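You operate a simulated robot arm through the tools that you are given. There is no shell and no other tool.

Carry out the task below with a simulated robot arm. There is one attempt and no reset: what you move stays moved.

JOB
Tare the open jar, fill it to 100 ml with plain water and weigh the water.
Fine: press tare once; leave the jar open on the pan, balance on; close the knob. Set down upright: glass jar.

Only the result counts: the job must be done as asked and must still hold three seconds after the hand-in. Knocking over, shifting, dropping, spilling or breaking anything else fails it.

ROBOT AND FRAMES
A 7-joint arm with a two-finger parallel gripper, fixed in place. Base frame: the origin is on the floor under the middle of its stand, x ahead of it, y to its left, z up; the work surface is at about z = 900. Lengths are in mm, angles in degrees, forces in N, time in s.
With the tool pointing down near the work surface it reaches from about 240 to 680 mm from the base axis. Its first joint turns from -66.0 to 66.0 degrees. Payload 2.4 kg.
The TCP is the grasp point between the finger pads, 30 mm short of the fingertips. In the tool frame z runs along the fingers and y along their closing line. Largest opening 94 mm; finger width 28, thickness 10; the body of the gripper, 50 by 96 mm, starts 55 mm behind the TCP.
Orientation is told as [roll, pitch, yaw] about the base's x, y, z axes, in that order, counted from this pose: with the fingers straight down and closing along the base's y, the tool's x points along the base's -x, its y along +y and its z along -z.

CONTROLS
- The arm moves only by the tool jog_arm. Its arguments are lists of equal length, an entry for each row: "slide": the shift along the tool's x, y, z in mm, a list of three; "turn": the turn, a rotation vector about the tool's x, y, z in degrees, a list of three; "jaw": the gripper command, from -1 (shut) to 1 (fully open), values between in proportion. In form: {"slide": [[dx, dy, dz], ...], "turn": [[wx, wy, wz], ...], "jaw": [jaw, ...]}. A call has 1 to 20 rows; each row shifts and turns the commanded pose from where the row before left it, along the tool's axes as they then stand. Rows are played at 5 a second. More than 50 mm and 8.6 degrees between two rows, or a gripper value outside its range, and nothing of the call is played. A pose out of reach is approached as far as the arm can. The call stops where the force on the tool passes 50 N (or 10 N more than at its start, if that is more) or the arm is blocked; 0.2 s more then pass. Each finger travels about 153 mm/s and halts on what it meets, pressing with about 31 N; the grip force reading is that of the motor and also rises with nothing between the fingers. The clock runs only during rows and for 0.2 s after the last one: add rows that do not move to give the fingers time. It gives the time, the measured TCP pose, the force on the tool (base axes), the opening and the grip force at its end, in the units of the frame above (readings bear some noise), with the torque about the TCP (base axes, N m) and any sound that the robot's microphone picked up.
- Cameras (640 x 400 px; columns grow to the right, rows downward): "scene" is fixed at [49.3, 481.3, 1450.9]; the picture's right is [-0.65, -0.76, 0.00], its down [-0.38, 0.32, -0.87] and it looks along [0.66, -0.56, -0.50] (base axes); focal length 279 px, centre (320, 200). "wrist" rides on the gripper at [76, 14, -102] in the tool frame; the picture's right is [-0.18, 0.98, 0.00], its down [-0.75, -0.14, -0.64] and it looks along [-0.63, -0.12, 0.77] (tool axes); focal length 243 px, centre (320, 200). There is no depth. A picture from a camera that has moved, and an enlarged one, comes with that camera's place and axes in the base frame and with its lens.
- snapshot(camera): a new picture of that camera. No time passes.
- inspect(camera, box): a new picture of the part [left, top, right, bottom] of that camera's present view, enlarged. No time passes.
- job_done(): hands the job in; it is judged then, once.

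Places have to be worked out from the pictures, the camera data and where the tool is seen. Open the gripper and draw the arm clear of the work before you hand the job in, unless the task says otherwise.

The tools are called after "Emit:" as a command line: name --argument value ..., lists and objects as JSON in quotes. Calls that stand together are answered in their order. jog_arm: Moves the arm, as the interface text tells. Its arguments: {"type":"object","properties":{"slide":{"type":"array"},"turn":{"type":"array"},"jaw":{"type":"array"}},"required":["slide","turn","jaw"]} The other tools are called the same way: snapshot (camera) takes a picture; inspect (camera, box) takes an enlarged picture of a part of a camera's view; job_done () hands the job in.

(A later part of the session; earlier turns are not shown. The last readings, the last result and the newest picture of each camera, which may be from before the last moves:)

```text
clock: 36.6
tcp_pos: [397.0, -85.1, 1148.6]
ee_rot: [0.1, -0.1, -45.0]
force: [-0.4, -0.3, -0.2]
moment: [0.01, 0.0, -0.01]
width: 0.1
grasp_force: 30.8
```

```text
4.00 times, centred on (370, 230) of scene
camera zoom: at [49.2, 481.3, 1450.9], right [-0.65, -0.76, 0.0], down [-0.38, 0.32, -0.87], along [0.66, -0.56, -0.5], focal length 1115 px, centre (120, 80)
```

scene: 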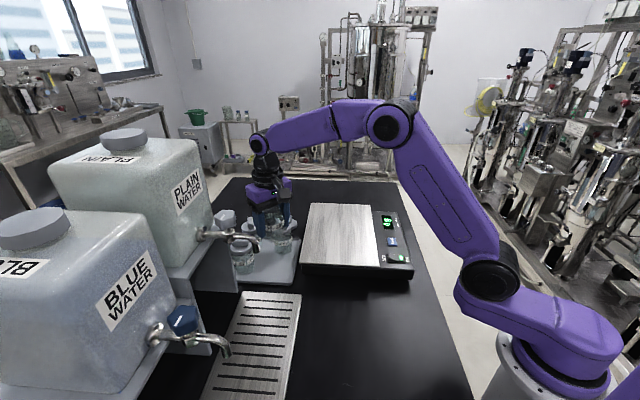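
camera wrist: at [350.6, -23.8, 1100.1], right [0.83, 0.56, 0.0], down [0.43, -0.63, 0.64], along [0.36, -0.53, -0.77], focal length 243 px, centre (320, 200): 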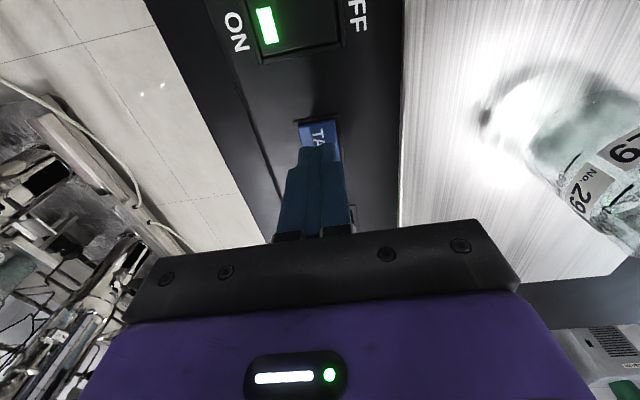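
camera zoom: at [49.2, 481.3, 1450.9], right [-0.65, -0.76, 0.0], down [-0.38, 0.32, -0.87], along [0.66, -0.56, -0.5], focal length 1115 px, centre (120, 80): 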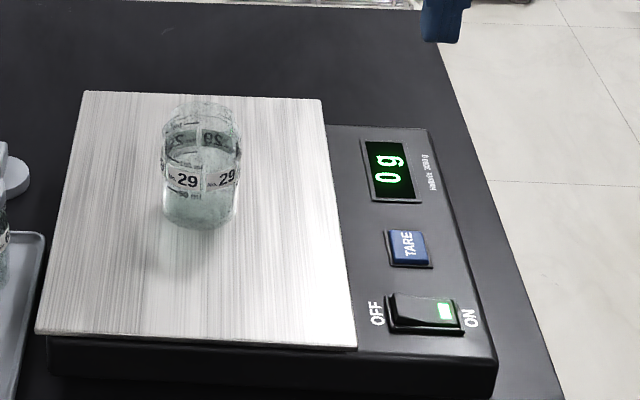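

Tared to 0 g with a single press. Now I return to yaw 0, open the jaw, and tilt the tool 40° forward so that the hand will later clear the spout. I stage this behind the jar.

Emit:
jog_arm --slide '[[0, 0, 0], [0, 0, 0], [0, 0, 0], [0, 0, 0], [0, 0, 0], [0, 0, 0], [-9.3, 23.6, 10], [-9.3, 23.6, 10], [-9.3, 23.6, 10], [-9.3, 23.8, 10], [0, 0, 0], [0, 0, 0], [0, 0, 0], [0, 0, 0], [0, 0, 0], [0, 0, 0]]' --turn '[[0, 0, -8], [0, 0, -8], [0, 0, -8], [0, 0, -8], [0, 0, -8], [0, 0, -5], [0, 0, 0], [0, 0, 0], [0, 0, 0], [0, 0, 0], [0, -8, 0], [0, -8, 0], [0, -8, 0], [0, -8, 0], [0, -8, 0], [0, 0, 0]]' --jaw '[-1, -1, -1, -1, -1, -1, -1, -0.5, 0, 0.5, 1, 1, 1, 1, 1, 1]'

Emit:
snapshot --camera "scene"

Emit:
snapshot --camera "wrist"

```text
clock: 40.0
tcp_pos: [433.3, 8.2, 1109.2]
ee_rot: [0.0, -40.1, 0.0]
force: [-0.5, -0.5, 0.1]
moment: [-0.01, 0.04, 0.05]
width: 94.1
grasp_force: 0.0
```

```text
taken
```

scene: 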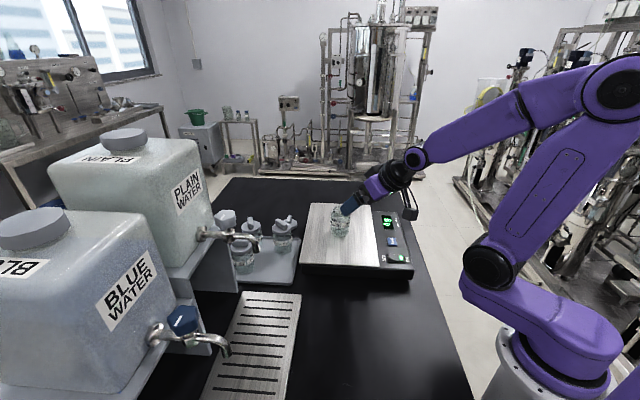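

```text
taken
camera wrist: at [308.7, 21.9, 1138.4], right [0.14, 0.98, 0.12], down [0.16, -0.14, 0.98], along [0.98, -0.12, -0.18], focal length 243 px, centre (320, 200)
```

wrist: 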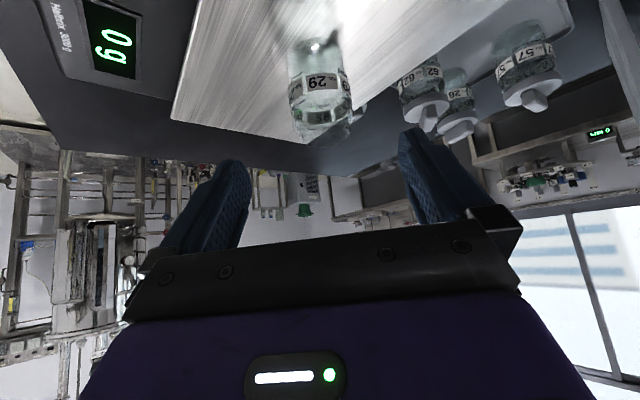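

The jar lines up with the tool's approach line. I advance along the tool axis, stopping short for a check.

Emit:
jog_arm --slide '[[4.9, 1.4, 0], [0, 0, 20], [0, 0, 20], [0, 0, 20], [0, 0, 15], [0, 0, 10], [0, 0, 0]]' --turn '[[0, 0, 0], [0, 0, 0], [0, 0, 0], [0, 0, 0], [0, 0, 0], [0, 0, 0], [0, 0, 0]]' --jaw '[1, 1, 1, 1, 1, 1, 1]'

Emit:
snapshot --camera "wrist"

Emit:
inspect --camera "scene" --box '[300, 150, 420, 280]'

```text
clock: 41.6
tcp_pos: [484.6, 10.9, 1040.6]
ee_rot: [0.0, -40.1, -0.1]
force: [-0.5, 0.3, -0.1]
moment: [0.01, -0.01, 0.0]
width: 93.9
grasp_force: 0.0
```

```text
taken
camera wrist: at [359.9, 24.2, 1070.7], right [0.14, 0.98, 0.12], down [0.16, -0.14, 0.98], along [0.98, -0.12, -0.18], focal length 243 px, centre (320, 200)
```

wrist: 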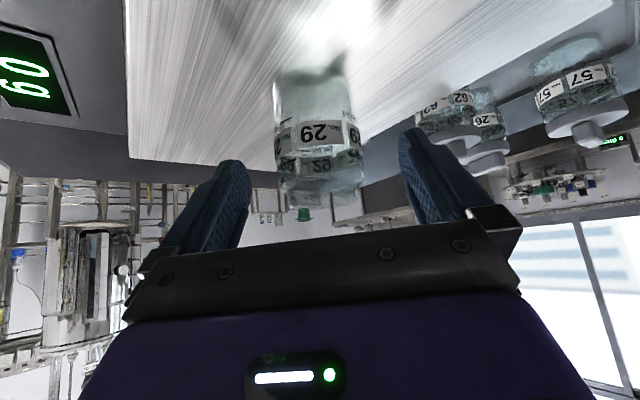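

```text
3.08 times, centred on (360, 215) of scene
camera zoom: at [49.3, 481.3, 1450.9], right [-0.65, -0.76, 0.0], down [-0.38, 0.32, -0.87], along [0.66, -0.56, -0.5], focal length 857 px, centre (197, 154)
```

zoom: 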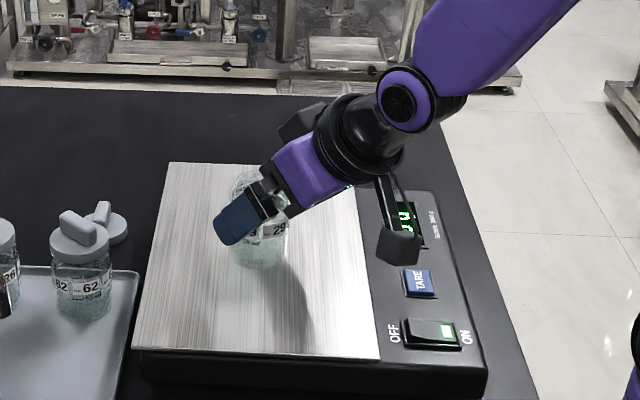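

The jar is centred between the fingers, with the rim just ahead of the palm. I advance the rest in small steps.

Emit:
jog_arm --slide '[[0, -1, 10], [0, 0, 10], [0, 0, 8], [0, 0, 6], [0, 0, 5], [0, 0, 4], [0, 0, 0]]' --turn '[[0, 0, 0], [0, 0, 0], [0, 0, 0], [0, 0, 0], [0, 0, 0], [0, 0, 0], [0, 0, 0]]' --jaw '[1, 1, 1, 1, 1, 1, 1]'

Emit:
snapshot --camera "wrist"

Emit:
inspect --camera "scene" --box '[310, 170, 410, 270]'

```text
clock: 43.2
tcp_pos: [512.5, 8.8, 1008.1]
ee_rot: [0.0, -40.0, 0.0]
force: [1.0, -0.4, -0.3]
moment: [0.0, 0.0, -0.01]
width: 94.1
grasp_force: 0.1
```

```text
taken
camera wrist: at [387.7, 22.9, 1037.3], right [0.14, 0.98, 0.12], down [0.16, -0.14, 0.98], along [0.98, -0.12, -0.18], focal length 243 px, centre (320, 200)
```

wrist: 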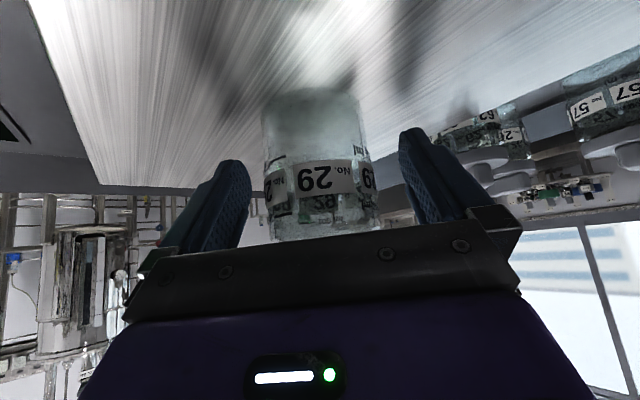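

```text
4.00 times, centred on (360, 220) of scene
camera zoom: at [49.3, 481.3, 1450.9], right [-0.65, -0.76, 0.0], down [-0.38, 0.32, -0.87], along [0.66, -0.56, -0.5], focal length 1115 px, centre (160, 120)
```

zoom: 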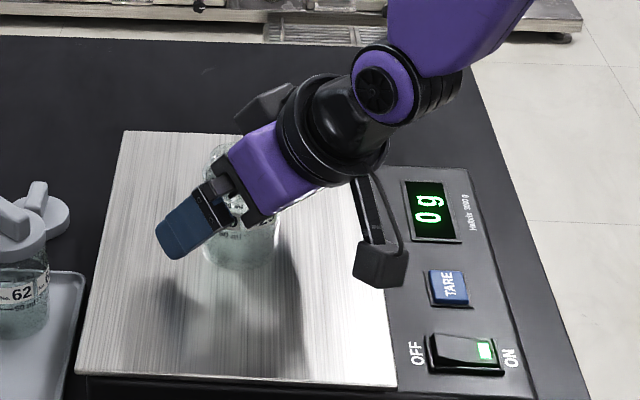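

The jar is between the pads. Before closing I check an odd dark box near the top side of the hand in the scene view, since it matters for spout clearance.

Emit:
inspect --camera "scene" --box '[355, 180, 415, 250]'

Emit:
inspect --camera "scene" --box '[350, 190, 385, 230]'

```text
5.71 times, centred on (385, 215) of scene
camera zoom: at [49.3, 481.3, 1450.9], right [-0.65, -0.76, 0.0], down [-0.38, 0.32, -0.87], along [0.66, -0.56, -0.5], focal length 1592 px, centre (-51, 114)
```

zoom: 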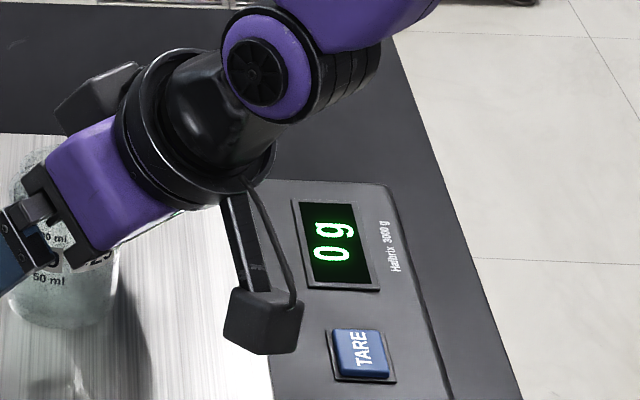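

```text
10.00 times, centred on (368, 210) of scene
camera zoom: at [49.3, 481.3, 1450.9], right [-0.65, -0.76, 0.0], down [-0.38, 0.32, -0.87], along [0.66, -0.56, -0.5], focal length 2786 px, centre (-155, 100)
```

zoom: 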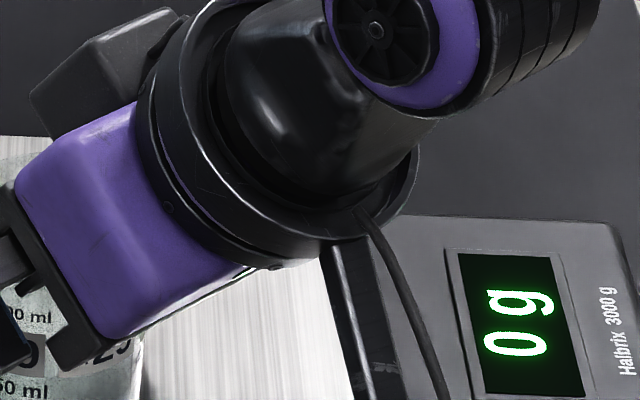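

The extra box reaches about 45 mm from the tool axis on the upper side. At 40° tilt the spout passes about 89 mm from that axis, so there is room. Closing the jaw gently on the jar.

Emit:
jog_arm --slide '[[0, 0, 0], [0, 0, 0], [0, 0, 0], [0, 0, 0], [0, 0, 0], [0, 0, 0], [0, 0, 0], [0, 0, 0], [0, 0, 0], [0, 0, 0], [0, 0, 0], [0, 0, 0], [0, 0, 0], [0, 0, 0]]' --turn '[[0, 0, 0], [0, 0, 0], [0, 0, 0], [0, 0, 0], [0, 0, 0], [0, 0, 0], [0, 0, 0], [0, 0, 0], [0, 0, 0], [0, 0, 0], [0, 0, 0], [0, 0, 0], [0, 0, 0], [0, 0, 0]]' --jaw '[0.7, 0.5, 0.4, 0.34, 0.3, 0.26, 0.23, 0.2, 0.17, 0.14, 0.1, 0, -0.3, -0.8]'

Emit:
snapshot --camera "wrist"

Emit:
inspect --camera "scene" --box '[310, 170, 410, 270]'

```text
clock: 46.2
tcp_pos: [511.4, 9.2, 1007.1]
ee_rot: [0.0, -40.0, 0.1]
force: [-0.6, 0.6, 0.6]
moment: [0.08, 0.04, 0.03]
width: 59.4
grasp_force: 30.6
```

```text
taken
camera wrist: at [387.5, 22.9, 1037.4], right [0.14, 0.98, 0.12], down [0.16, -0.14, 0.98], along [0.98, -0.12, -0.18], focal length 243 px, centre (320, 200)
```

wrist: 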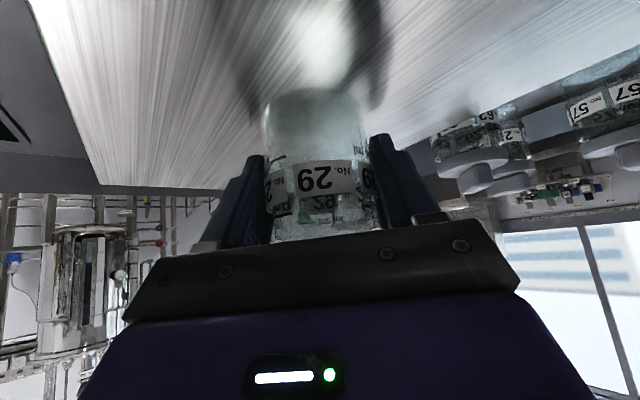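

```text
4.00 times, centred on (360, 220) of scene
camera zoom: at [49.2, 481.3, 1450.9], right [-0.65, -0.76, 0.0], down [-0.38, 0.32, -0.87], along [0.66, -0.56, -0.5], focal length 1115 px, centre (160, 120)
```

zoom: 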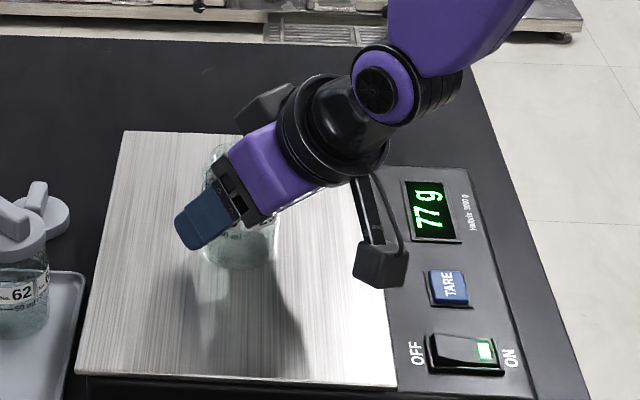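

The jar is gripped (59 mm). I lift it vertically by 60 mm in the tilted frame and check it stays upright.

Emit:
jog_arm --slide '[[-1.9, 0, -2.3], [-3.2, 0, -3.8], [-6.4, 0, -7.7], [-9.6, 0, -11.5], [-9.6, 0, -11.5], [-9.6, 0, -11.5], [0, 0, 0]]' --turn '[[0, 0, 0], [0, 0, 0], [0, 0, 0], [0, 0, 0], [0, 0, 0], [0, 0, 0], [0, 0, 0]]' --jaw '[-1, -1, -1, -1, -1, -1, -1]'

Emit:
inspect --camera "scene" --box '[290, 140, 420, 270]'

Emit:
snapshot --camera "wrist"

```text
clock: 47.8
tcp_pos: [510.1, 9.7, 1071.9]
ee_rot: [0.0, -40.0, -0.1]
force: [-0.5, 0.2, -1.0]
moment: [0.01, 0.01, 0.03]
width: 59.2
grasp_force: 31.2
```

```text
3.08 times, centred on (355, 205) of scene
camera zoom: at [49.3, 481.3, 1450.9], right [-0.65, -0.76, 0.0], down [-0.38, 0.32, -0.87], along [0.66, -0.56, -0.5], focal length 857 px, centre (212, 185)
```

zoom: 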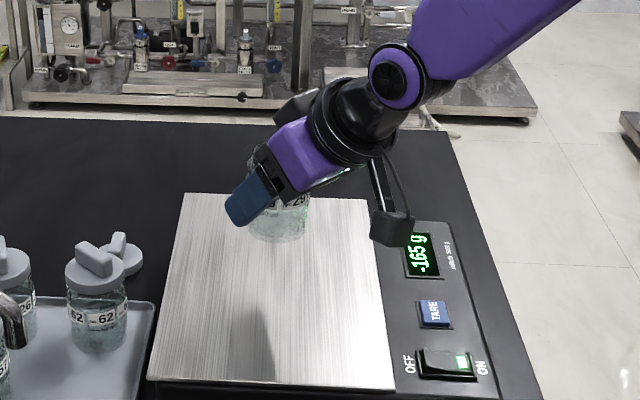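

```text
taken
camera wrist: at [386.4, 22.6, 1100.7], right [0.14, 0.98, 0.12], down [0.16, -0.14, 0.98], along [0.98, -0.12, -0.18], focal length 243 px, centre (320, 200)
```

wrist: 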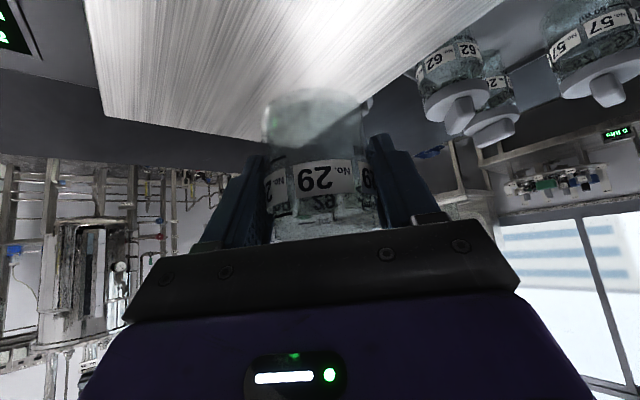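

The jar is up (display -165 g) and upright. I carry it back toward the base side, then yaw 35° about the vertical.

Emit:
jog_arm --slide '[[8, 13.4, -6.8], [14.05, 23.4, -11.8], [14.05, 23.4, -11.8], [14.05, 23.4, -11.8], [14.05, 23.4, -11.8], [14.05, 23.4, -11.8], [6, 10, -5], [0, 0, 0], [0, 0, 0], [0, 0, 0], [0, 0, 0], [0, 0, 0], [0, 0, 0]]' --turn '[[0, 0, 0], [0, 0, 0], [0, 0, 0], [0, 0, 0], [0, 0, 0], [0, 0, 0], [0, 0, 0], [-4.5, 0, -5.36], [-4.5, 0, -5.36], [-4.5, 0, -5.36], [-4.5, 0, -5.36], [-4.5, 0, -5.36], [0, 0, 0]]' --jaw '[-1, -1, -1, -1, -1, -1, -1, -1, -1, -1, -1, -1, -1]'

Emit:
snapshot --camera "scene"

Emit:
snapshot --camera "wrist"

```text
clock: 50.6
tcp_pos: [414.0, 130.2, 1067.2]
ee_rot: [0.1, -40.1, 35.1]
force: [-0.9, -0.1, -1.7]
moment: [0.01, 0.0, 0.01]
width: 58.9
grasp_force: 31.3
out of reach, approached as far as the arm can: row 6, 7
```

```text
taken
```

scene: 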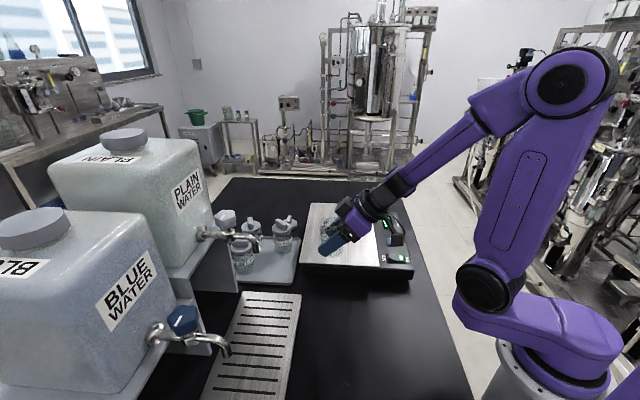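

```text
taken
camera wrist: at [303.5, 69.8, 1097.4], right [-0.45, 0.89, 0.12], down [0.22, -0.02, 0.98], along [0.87, 0.46, -0.18], focal length 243 px, centre (320, 200)
```

wrist: 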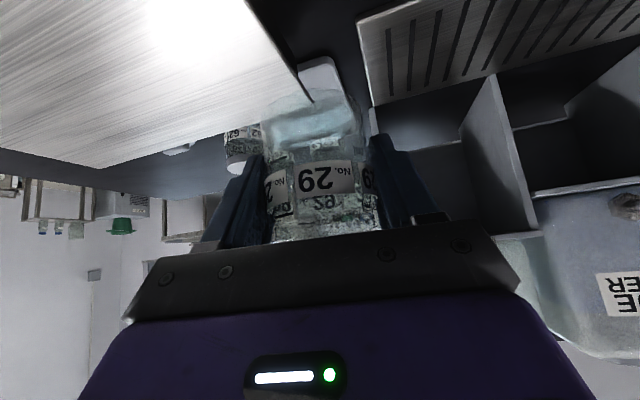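

The near-base waypoint was slightly beyond the arm's range, so it stopped at (414,130) with yaw 35. The jar is still held upright. I'll go directly toward the spout instead, first to (420,220,1040).

Emit:
jog_arm --slide '[[-6.5, 17.5, 14.3], [-6.5, 17.5, 14.3], [-6.5, 17.5, 14.3], [-6.5, 17.5, 14.3], [0, 0, 0]]' --turn '[[0, 0, 0], [0, 0, 0], [0, 0, 0], [0, 0, 0], [0, 0, 0]]' --jaw '[-1, -1, -1, -1, -1]'

Emit:
snapshot --camera "scene"

Emit:
snapshot --camera "wrist"

```text
clock: 51.8
tcp_pos: [419.5, 220.5, 1041.8]
ee_rot: [-0.1, -39.9, 35.0]
force: [0.9, -0.8, -0.8]
moment: [0.01, 0.0, -0.03]
width: 59.1
grasp_force: 30.8
```

```text
taken
```

scene: 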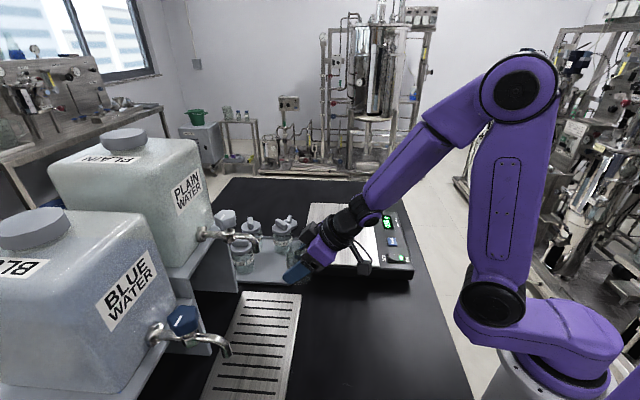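

```text
taken
camera wrist: at [309.4, 160.1, 1070.1], right [-0.45, 0.89, 0.12], down [0.22, -0.02, 0.98], along [0.87, 0.46, -0.18], focal length 243 px, centre (320, 200)
```

wrist: 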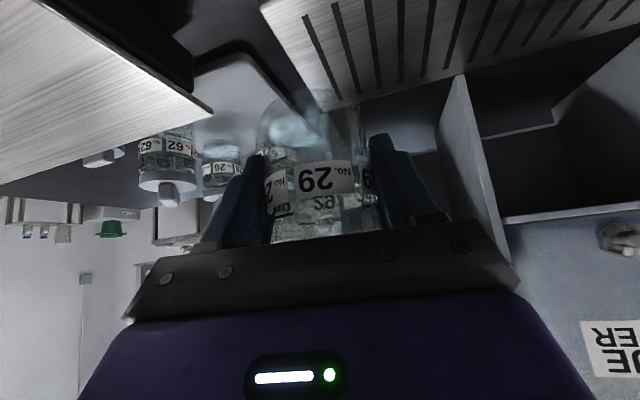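

Clear so far. I descend to z≈985 and slide in beneath the spout, stopping a bit short to verify.

Emit:
jog_arm --slide '[[12.2, 0, 14.5], [12.2, 0, 14.5], [12.2, 0, 14.5], [-12.3, 15.5, 10.3], [-12.3, 15.5, 10.3], [-9, 11, 7.5], [0, 0, 0]]' --turn '[[0, 0, 0], [0, 0, 0], [0, 0, 0], [0, 0, 0], [0, 0, 0], [0, 0, 0], [0, 0, 0]]' --jaw '[-1, -1, -1, -1, -1, -1, -1]'

Emit:
snapshot --camera "scene"

Emit:
inspect --camera "scene" --box '[190, 200, 350, 330]'

Emit:
snapshot --camera "wrist"

```text
clock: 53.4
tcp_pos: [429.9, 278.9, 983.5]
ee_rot: [-0.1, -40.1, 35.0]
force: [-0.4, -0.8, -1.9]
moment: [0.01, 0.02, 0.05]
width: 59.0
grasp_force: 31.3
```

```text
taken
```

scene: 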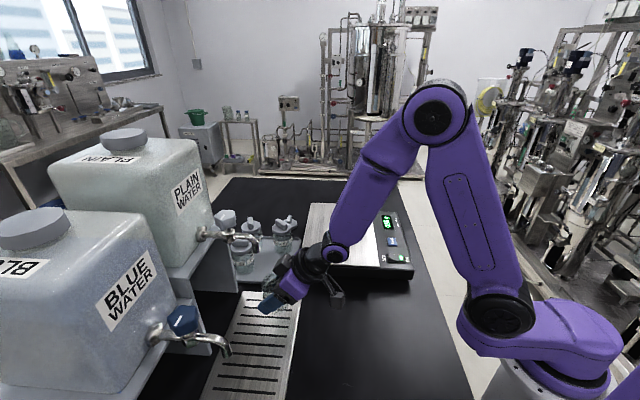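

```text
3.08 times, centred on (270, 265) of scene
camera zoom: at [49.3, 481.3, 1450.9], right [-0.65, -0.76, 0.0], down [-0.38, 0.32, -0.87], along [0.66, -0.56, -0.5], focal length 857 px, centre (474, 0)
```

zoom: 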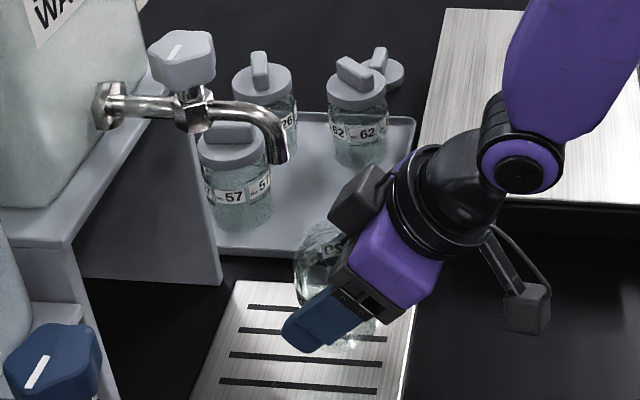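

```text
taken
camera wrist: at [320.7, 218.7, 1013.3], right [-0.45, 0.89, 0.12], down [0.22, -0.02, 0.98], along [0.87, 0.46, -0.18], focal length 243 px, centre (320, 200)
```

wrist: 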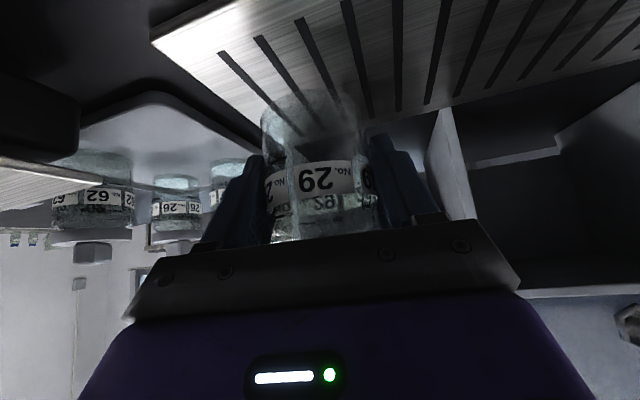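

The jar hangs over the drip grid just short of the spout, and the hand is clear of the spout. I lower about 11 mm and move the last 30 mm in under the spout.

Emit:
jog_arm --slide '[[3.7, 0, 4.4], [3.7, 0, 4.4], [-5.7, 6.8, 4.8], [-5.7, 6.8, 4.8], [-5.8, 6.8, 4.8], [0, 0, 0]]' --turn '[[0, 0, 0], [0, 0, 0], [0, 0, 0], [0, 0, 0], [0, 0, 0], [0, 0, 0]]' --jaw '[-1, -1, -1, -1, -1, -1]'

Emit:
inspect --camera "scene" --box '[210, 210, 310, 320]'

Emit:
snapshot --camera "wrist"

```text
clock: 54.8
tcp_pos: [437.9, 310.0, 972.8]
ee_rot: [0.1, -40.0, 35.0]
force: [0.4, -0.2, -1.8]
moment: [0.01, -0.01, 0.0]
width: 59.4
grasp_force: 31.2
```

```text
3.64 times, centred on (260, 265) of scene
camera zoom: at [49.3, 481.3, 1450.9], right [-0.65, -0.76, 0.0], down [-0.38, 0.32, -0.87], along [0.66, -0.56, -0.5], focal length 1013 px, centre (538, -36)
```

zoom: 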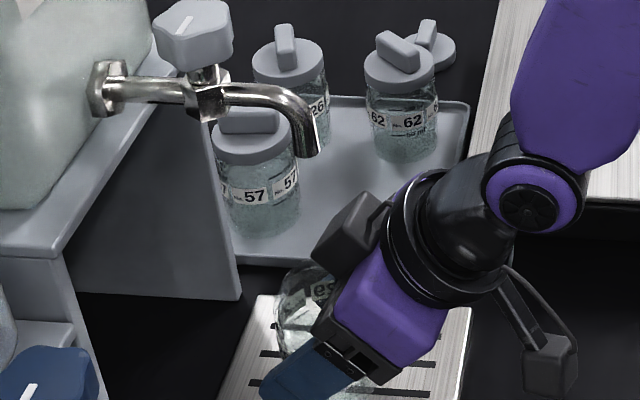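

```text
taken
camera wrist: at [327.9, 248.9, 1001.5], right [-0.45, 0.89, 0.12], down [0.22, -0.02, 0.98], along [0.87, 0.46, -0.18], focal length 243 px, centre (320, 200)
```

wrist: 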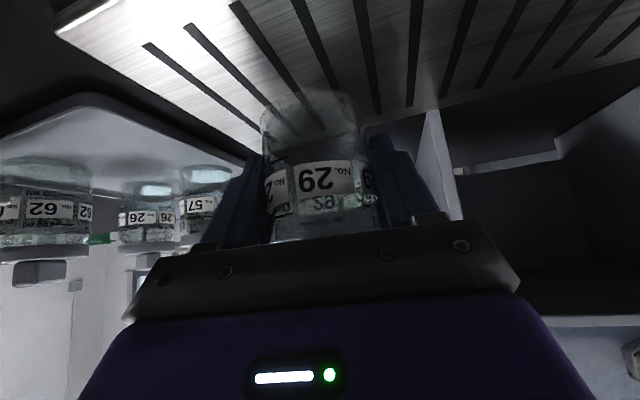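

The jar axis lines up with the spout in both views. I lower vertically in small steps to feel for the grid.

Emit:
jog_arm --slide '[[1.29, 0, 1.53], [1.29, 0, 1.53], [1.29, 0, 1.53], [0.64, 0, 0.77], [0.64, 0, 0.77], [0, 0, 0]]' --turn '[[0, 0, 0], [0, 0, 0], [0, 0, 0], [0, 0, 0], [0, 0, 0], [0, 0, 0]]' --jaw '[-1, -1, -1, -1, -1, -1]'

```text
clock: 56.2
tcp_pos: [439.3, 309.1, 965.0]
ee_rot: [0.0, -40.0, 35.0]
force: [-0.5, 0.5, -0.9]
moment: [0.02, 0.03, 0.01]
width: 58.9
grasp_force: 31.5
```

No contact yet at z=965. I continue in 1 mm steps.

Emit:
jog_arm --slide '[[0.64, 0, 0.77], [0.64, 0, 0.77], [0.64, 0, 0.77], [0, 0, 0]]' --turn '[[0, 0, 0], [0, 0, 0], [0, 0, 0], [0, 0, 0]]' --jaw '[-1, -1, -1, -1]'

Emit:
inspect --camera "wrist" --box '[230, 60, 410, 170]'

```text
clock: 57.2
tcp_pos: [438.7, 309.6, 961.7]
ee_rot: [0.0, -40.0, 35.0]
force: [-0.8, 0.9, -1.5]
moment: [0.03, 0.01, -0.01]
width: 59.2
grasp_force: 31.5
```

```text
3.56 times, centred on (320, 115) of wrist
camera zoom: at [329.1, 249.0, 991.0], right [-0.45, 0.89, 0.12], down [0.22, -0.02, 0.98], along [0.87, 0.46, -0.18], focal length 863 px, centre (320, 502)
```

zoom: 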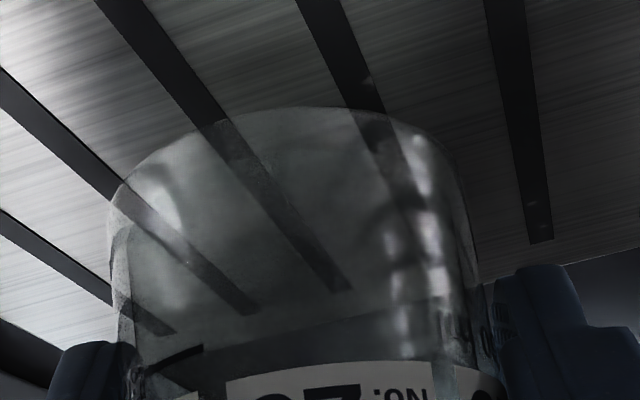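

Still hanging freely at z=961.7. I keep lowering in 1 mm steps, watching the vertical force.

Emit:
jog_arm --slide '[[0.64, 0, 0.77], [0.64, 0, 0.77], [0.64, 0, 0.77], [0, 0, 0]]' --turn '[[0, 0, 0], [0, 0, 0], [0, 0, 0], [0, 0, 0]]' --jaw '[-1, -1, -1, -1]'

```text
clock: 58.2
tcp_pos: [439.3, 309.7, 958.3]
ee_rot: [0.0, -40.0, 35.0]
force: [-0.1, -0.3, -1.7]
moment: [-0.01, 0.01, -0.03]
width: 59.3
grasp_force: 30.7
```

Emit:
jog_arm --slide '[[0.64, 0, 0.77], [0.64, 0, 0.77], [0.64, 0, 0.77], [0, 0, 0]]' --turn '[[0, 0, 0], [0, 0, 0], [0, 0, 0], [0, 0, 0]]' --jaw '[-1, -1, -1, -1]'

Emit:
snapshot --camera "wrist"

```text
clock: 59.2
tcp_pos: [439.1, 310.2, 955.2]
ee_rot: [0.0, -40.0, 35.1]
force: [-0.2, 0.2, -1.5]
moment: [0.02, 0.01, -0.02]
width: 59.0
grasp_force: 30.5
```

```text
taken
camera wrist: at [329.1, 249.0, 984.9], right [-0.45, 0.89, 0.12], down [0.22, -0.02, 0.98], along [0.87, 0.46, -0.18], focal length 243 px, centre (320, 200)
```

wrist: 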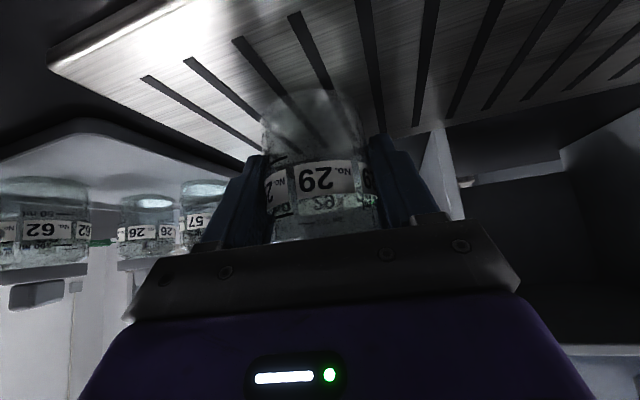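

Still no contact at z=955. I keep lowering in small steps.

Emit:
jog_arm --slide '[[0.64, 0, 0.77], [0.64, 0, 0.77], [0.64, 0, 0.77], [0, 0, 0]]' --turn '[[0, 0, 0], [0, 0, 0], [0, 0, 0], [0, 0, 0]]' --jaw '[-1, -1, -1, -1]'

Emit:
inspect --camera "wrist" --box '[230, 60, 410, 170]'

```text
clock: 60.2
tcp_pos: [439.5, 310.8, 951.8]
ee_rot: [0.0, -40.0, 35.0]
force: [-0.1, 0.2, -2.2]
moment: [-0.04, -0.01, -0.03]
width: 58.9
grasp_force: 31.2
```

```text
3.56 times, centred on (320, 115) of wrist
camera zoom: at [329.4, 248.9, 981.7], right [-0.45, 0.89, 0.12], down [0.22, -0.02, 0.98], along [0.87, 0.46, -0.18], focal length 863 px, centre (320, 502)
```

zoom: 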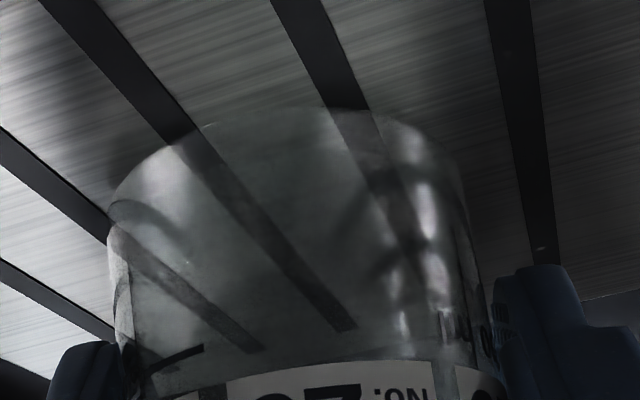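

Emit:
jog_arm --slide '[[0.64, 0, 0.77], [0.64, 0, 0.77], [0.64, 0, 0.77], [0, 0, 0]]' --turn '[[0, 0, 0], [0, 0, 0], [0, 0, 0], [0, 0, 0]]' --jaw '[-1, -1, -1, -1]'

Emit:
inspect --camera "scene" --box '[210, 220, 310, 330]'

```text
clock: 61.2
tcp_pos: [438.2, 310.0, 949.7]
ee_rot: [0.0, -40.2, 35.0]
force: [0.1, -5.1, 16.6]
moment: [-0.09, 0.4, 0.1]
width: 59.3
grasp_force: 31.0
```

```text
3.64 times, centred on (260, 275) of scene
camera zoom: at [49.0, 481.0, 1451.0], right [-0.65, -0.76, 0.0], down [-0.38, 0.32, -0.87], along [0.66, -0.56, -0.5], focal length 1013 px, centre (538, -73)
```

zoom: 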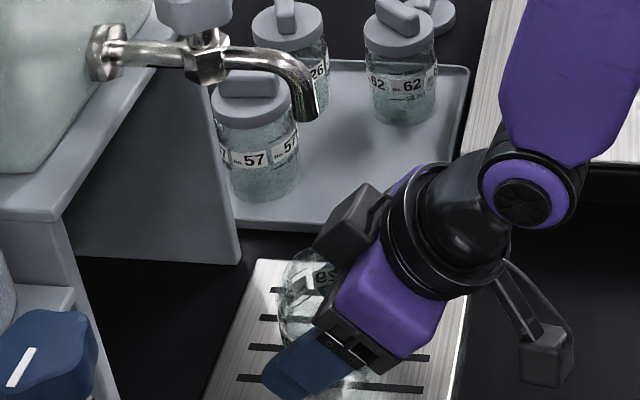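

Contact: 16.6 N at z≈950, so the jar stands on the grid. I relieve 1 mm and open the jaw gently.

Emit:
jog_arm --slide '[[-0.64, 0, -0.77], [0, 0, 0], [0, 0, 0], [0, 0, 0], [0, 0, 0], [0, 0, 0], [0, 0, 0], [0, 0, 0], [0, 0, 0], [0, 0, 0]]' --turn '[[0, 0, 0], [0, 0, 0], [0, 0, 0], [0, 0, 0], [0, 0, 0], [0, 0, 0], [0, 0, 0], [0, 0, 0], [0, 0, 0], [0, 0, 0]]' --jaw '[-1, -0.2, 0.15, 0.24, 0.28, 0.32, 0.4, 0.6, 0.8, 1]'

Emit:
snapshot --camera "wrist"

Emit:
inspect --camera "scene" --box '[210, 220, 310, 330]'

```text
clock: 63.4
tcp_pos: [439.1, 310.6, 950.9]
ee_rot: [0.0, -40.0, 35.0]
force: [0.5, -0.7, 0.1]
moment: [-0.03, -0.03, 0.01]
width: 94.1
grasp_force: 0.0
```

```text
taken
camera wrist: at [328.8, 249.6, 980.2], right [-0.45, 0.89, 0.12], down [0.22, -0.02, 0.98], along [0.87, 0.46, -0.18], focal length 243 px, centre (320, 200)
```

wrist: 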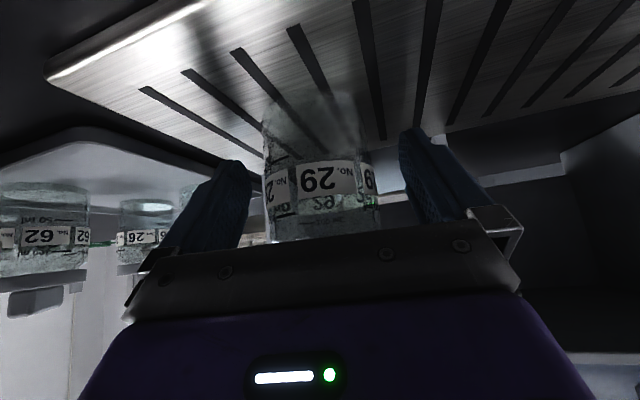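

```text
3.64 times, centred on (260, 275) of scene
camera zoom: at [49.3, 481.3, 1450.9], right [-0.65, -0.76, 0.0], down [-0.38, 0.32, -0.87], along [0.66, -0.56, -0.5], focal length 1013 px, centre (538, -73)
```

zoom: 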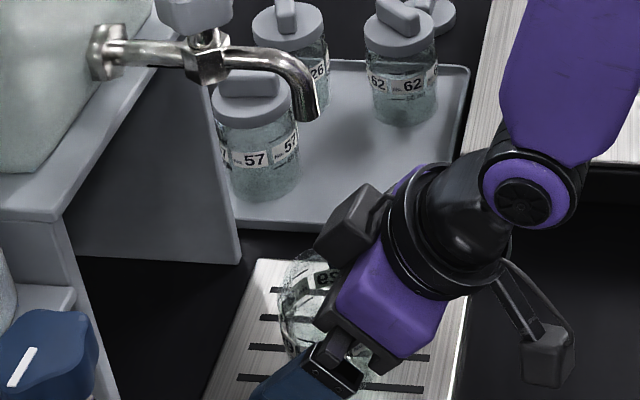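

The jar is free. I retract along the tool axis away from the jar and spout, then check the jar's alignment.

Emit:
jog_arm --slide '[[0, 0, -8], [0, 0, -12], [0, 0, -15], [0, 0, -20], [0, 0, -25], [0, 0, -30], [0, 0, 0]]' --turn '[[0, 0, 0], [0, 0, 0], [0, 0, 0], [0, 0, 0], [0, 0, 0], [0, 0, 0], [0, 0, 0]]' --jaw '[1, 1, 1, 1, 1, 1, 1]'

Emit:
snapshot --camera "wrist"

Emit:
inspect --camera "scene" --box '[210, 200, 330, 330]'

```text
clock: 65.0
tcp_pos: [381.6, 269.6, 1035.7]
ee_rot: [0.0, -40.0, 35.0]
force: [-0.1, 0.3, 0.7]
moment: [-0.01, -0.02, -0.02]
width: 94.2
grasp_force: 0.1
```

```text
taken
camera wrist: at [271.5, 208.5, 1065.1], right [-0.45, 0.89, 0.12], down [0.22, -0.02, 0.98], along [0.87, 0.46, -0.18], focal length 243 px, centre (320, 200)
```

wrist: 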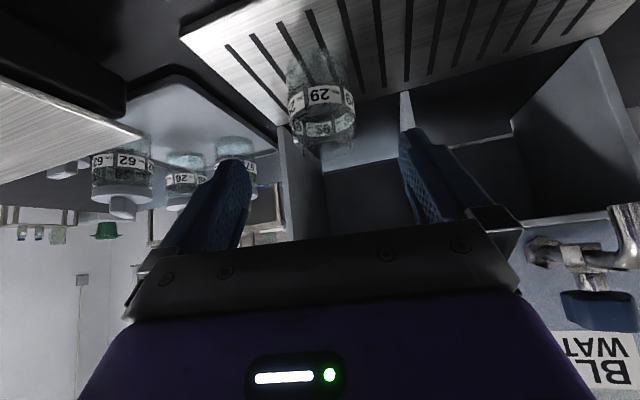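

```text
3.08 times, centred on (270, 265) of scene
camera zoom: at [49.2, 481.3, 1450.9], right [-0.65, -0.76, 0.0], down [-0.38, 0.32, -0.87], along [0.66, -0.56, -0.5], focal length 857 px, centre (474, 0)
```

zoom: 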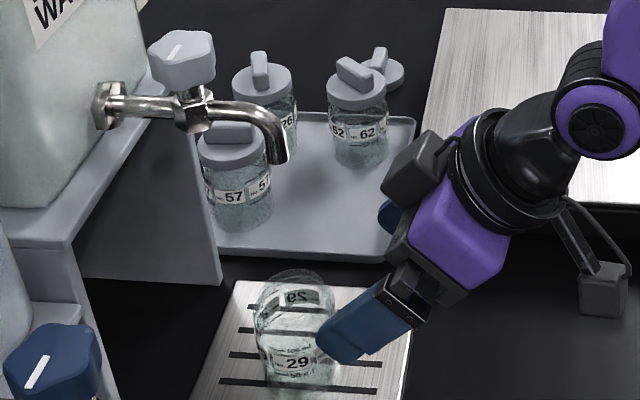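

Jar 29 stands on the grid right under the spout. Next I retract further, rise to z≈1300, take out the tilt and turn to yaw 45 so I can look down at the plain knob.

Emit:
jog_arm --slide '[[0, 0, -15], [0, 0, -15], [-19.3, 0, -23], [-19.3, 0, -23], [-19.3, 0, -23], [-19.3, 0, -23], [-19.3, 0, -23], [-19.3, 0, -23], [-19.3, 0, -23], [-19.3, 0, -23], [0, 0, 0], [0, 0, 0], [0, 0, 0], [0, 0, 0], [0, 0, 0], [0, 0, 0], [0, 0, 0], [0, 0, 0]]' --turn '[[0, 0, 0], [0, 0, 0], [0, 0, 0], [0, 0, 0], [0, 0, 0], [0, 0, 0], [0, 0, 0], [0, 0, 0], [0, 0, 0], [0, 0, 0], [0, 8, 0], [0, 8, 0], [0, 8, 0], [0, 8, 0], [0, 8, 0], [0, 0, -5], [0, 0, -5], [0, 0, 0]]' --jaw '[1, 1, 1, 1, 1, 1, 1, 1, 1, 1, 1, 1, 1, 1, 1, 1, 1, 1]'

Emit:
snapshot --camera "wrist"

Emit:
snapshot --camera "scene"

```text
clock: 68.8
tcp_pos: [368.2, 262.6, 1289.4]
ee_rot: [0.0, 0.1, 44.9]
force: [-0.1, -0.4, 0.9]
moment: [-0.02, 0.0, -0.02]
width: 94.1
grasp_force: 0.1
out of reach, approached as far as the arm can: row 3
```

```text
taken
camera wrist: at [305.0, 218.2, 1391.6], right [-0.57, 0.82, 0.0], down [0.63, 0.43, 0.64], along [0.53, 0.36, -0.77], focal length 243 px, centre (320, 200)
```

wrist: 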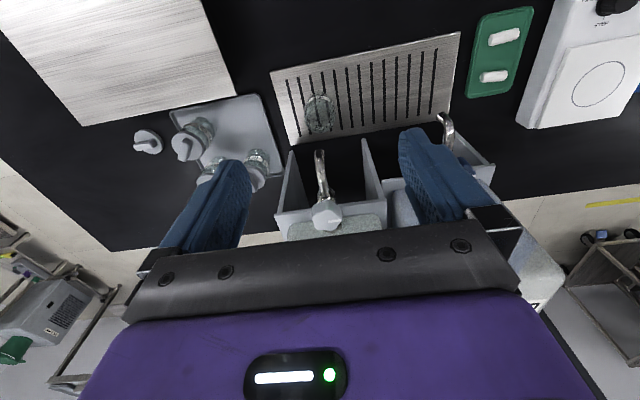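

```text
taken
```

scene: 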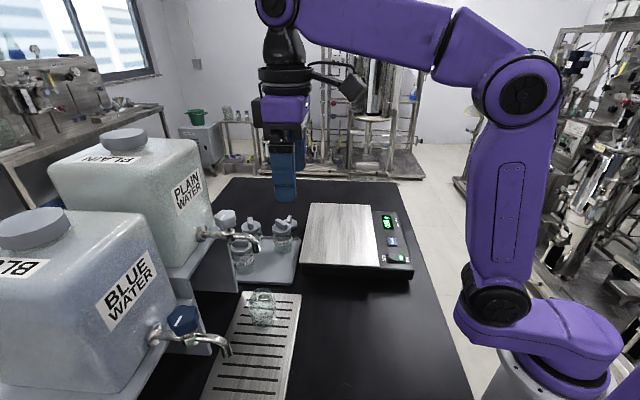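

A good top view. I zoom on the tap, knob and jar to refine their positions.

Emit:
inspect --camera "wrist" --box '[270, 80, 390, 240]'

Emit:
inspect --camera "wrist" --box '[295, 140, 360, 235]'

Emit:
inspect --camera "scene" --box '[190, 200, 310, 340]'

```text
2.50 times, centred on (330, 160) of wrist
camera zoom: at [305.0, 218.2, 1391.6], right [-0.57, 0.82, 0.0], down [0.63, 0.43, 0.64], along [0.53, 0.36, -0.77], focal length 606 px, centre (295, 300)
```

zoom: 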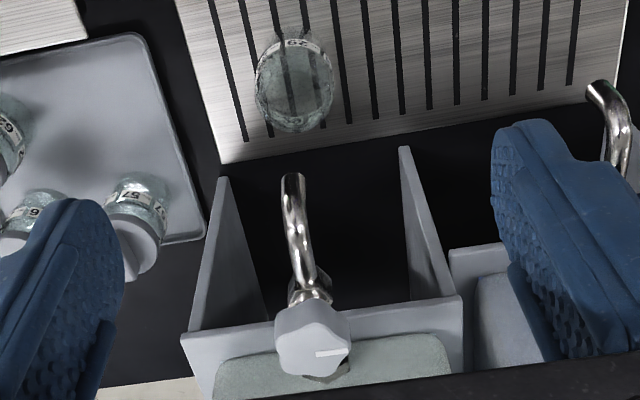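

```text
4.21 times, centred on (328, 188) of wrist
camera zoom: at [305.0, 218.2, 1391.6], right [-0.57, 0.82, 0.0], down [0.63, 0.43, 0.64], along [0.53, 0.36, -0.77], focal length 1022 px, centre (288, 253)
```

zoom: 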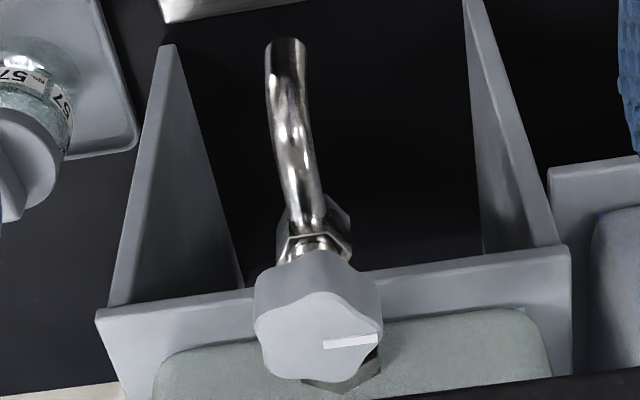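

```text
2.86 times, centred on (250, 270) of scene
camera zoom: at [49.3, 481.3, 1450.9], right [-0.65, -0.76, 0.0], down [-0.38, 0.32, -0.87], along [0.66, -0.56, -0.5], focal length 796 px, centre (520, 0)
```

zoom: 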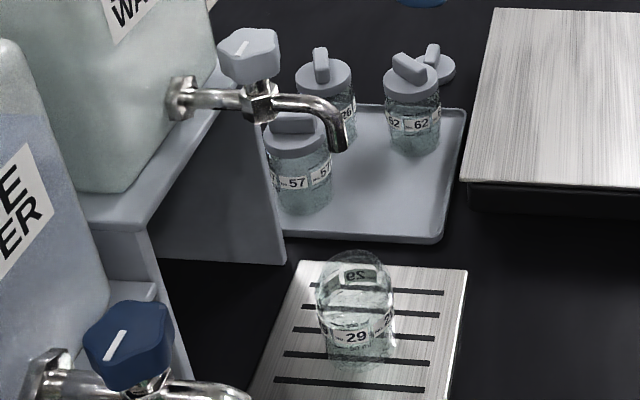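

The spout tip computes to about (438,308,1100), in line with the jar. The knob is centred near (469,342), spanning z≈1163–1184. I move over it at z≈1250 with yaw 45, the jaw half open.

Emit:
jog_arm --slide '[[-25.6, -2.9, 0], [-25.6, -2.9, 0], [-25.6, -2.9, 0], [-25.6, -2.9, 0], [-25.4, -3.0, 0], [0, 0, 20], [0, 0, 19], [0, 0, 0]]' --turn '[[0, 0, 0], [0, 0, 0], [0, 0, 0], [0, 0, 0], [0, 0, 0], [0, 0, 0], [0, 0, 0], [0, 0, 0]]' --jaw '[0.8, 0.6, 0.4, 0.4, 0.4, 0.4, 0.4, 0.4]'

Emit:
snapshot --camera "wrist"

Emit:
inspect --camera "scene" --box '[140, 90, 300, 270]'

```text
clock: 70.6
tcp_pos: [445.9, 324.5, 1248.1]
ee_rot: [0.0, -0.1, 44.9]
force: [0.3, -0.9, -0.3]
moment: [-0.02, -0.02, 0.01]
width: 65.8
grasp_force: 0.1
out of reach, approached as far as the arm can: row 4, 5
```

```text
taken
camera wrist: at [381.7, 279.9, 1350.4], right [-0.56, 0.83, 0.0], down [0.63, 0.43, 0.64], along [0.53, 0.36, -0.77], focal length 243 px, centre (320, 200)
```

wrist: 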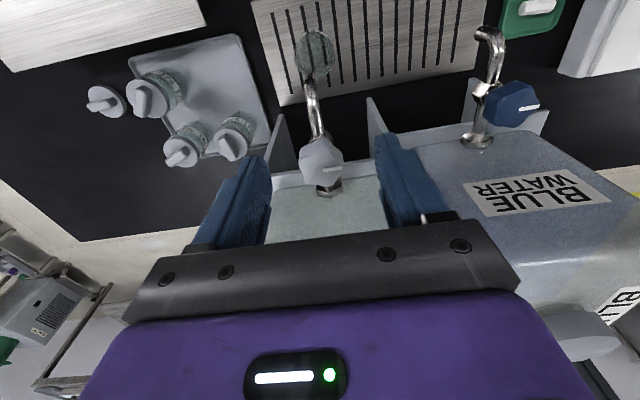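

```text
2.22 times, centred on (220, 180) of scene
camera zoom: at [49.3, 481.3, 1450.9], right [-0.65, -0.76, 0.0], down [-0.38, 0.32, -0.87], along [0.66, -0.56, -0.5], focal length 619 px, centre (542, 244)
```

zoom: 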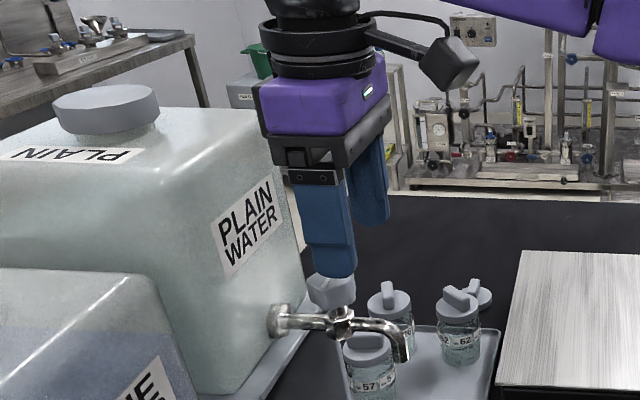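

At that height the arm's reach ends short of the knob by about 29 mm. The fingers straddle the knob line, so I can descend here and move in lower. Let me refine the knob position first.

Emit:
inspect --camera "wrist" --box '[260, 100, 390, 220]'

Emit:
inspect --camera "scene" --box '[200, 140, 260, 250]'

```text
3.33 times, centred on (325, 160) of wrist
camera zoom: at [381.7, 279.9, 1350.4], right [-0.56, 0.83, 0.0], down [0.63, 0.43, 0.64], along [0.53, 0.36, -0.77], focal length 809 px, centre (303, 333)
```

zoom: 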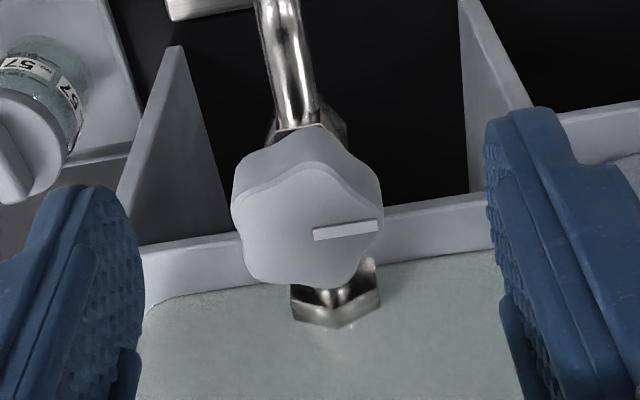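

```text
3.64 times, centred on (230, 195) of scene
camera zoom: at [49.3, 481.3, 1450.9], right [-0.65, -0.76, 0.0], down [-0.38, 0.32, -0.87], along [0.66, -0.56, -0.5], focal length 1013 px, centre (647, 218)
```

zoom: 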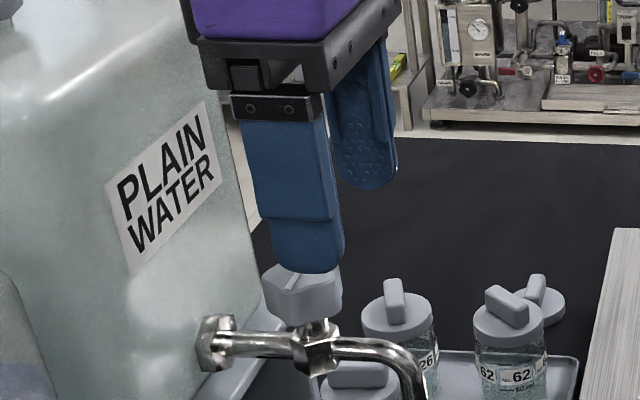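

Knob centre confirmed at (468.6, 342.3). I descend to z≈1200 with the fingers either side of the knob line, then move forward 29 mm over the knob axis.

Emit:
jog_arm --slide '[[0, -3.4, 16], [0, 0, 16], [0, 0, 16], [-9.5, 0, 0], [-9.5, 0, 0], [-9.6, 0, 0], [0, 0, 0]]' --turn '[[0, 0, 0], [0, 0, 0], [0, 0, 0], [0, 0, 0], [0, 0, 0], [0, 0, 0], [0, 0, 0]]' --jaw '[0.4, 0.4, 0.4, 0.4, 0.4, 0.4, 0.4]'

Emit:
snapshot --camera "wrist"

Emit:
inspect --camera "scene" --box '[140, 120, 280, 270]'

```text
clock: 72.2
tcp_pos: [468.4, 344.3, 1198.2]
ee_rot: [0.1, -0.1, 45.0]
force: [0.4, -0.9, -0.5]
moment: [-0.03, 0.0, 0.02]
width: 65.9
grasp_force: 0.0
```

```text
taken
camera wrist: at [404.2, 299.1, 1301.2], right [-0.56, 0.83, 0.0], down [0.63, 0.43, 0.64], along [0.53, 0.36, -0.77], focal length 243 px, centre (320, 200)
```

wrist: 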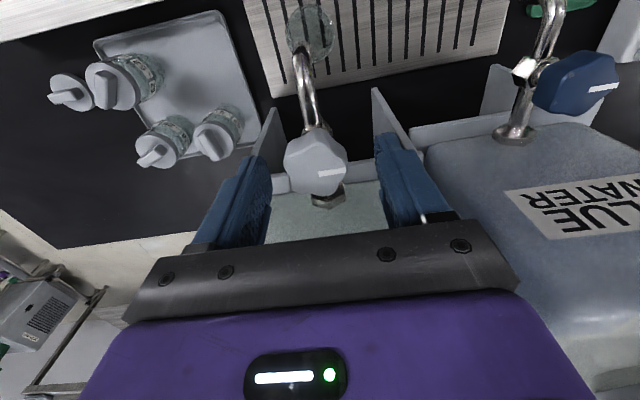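

```text
2.67 times, centred on (210, 195) of scene
camera zoom: at [49.3, 481.3, 1450.9], right [-0.65, -0.76, 0.0], down [-0.38, 0.32, -0.87], along [0.66, -0.56, -0.5], focal length 743 px, centre (613, 213)
```

zoom: 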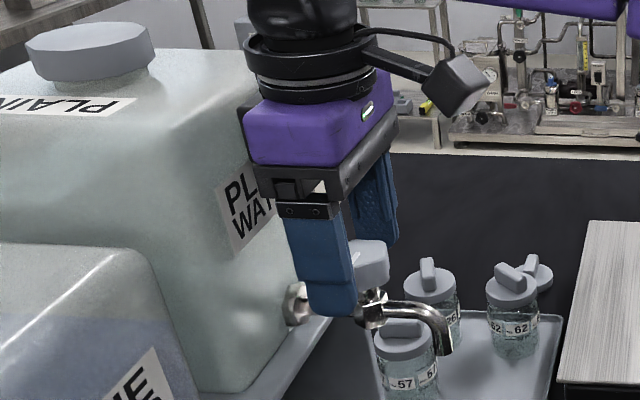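

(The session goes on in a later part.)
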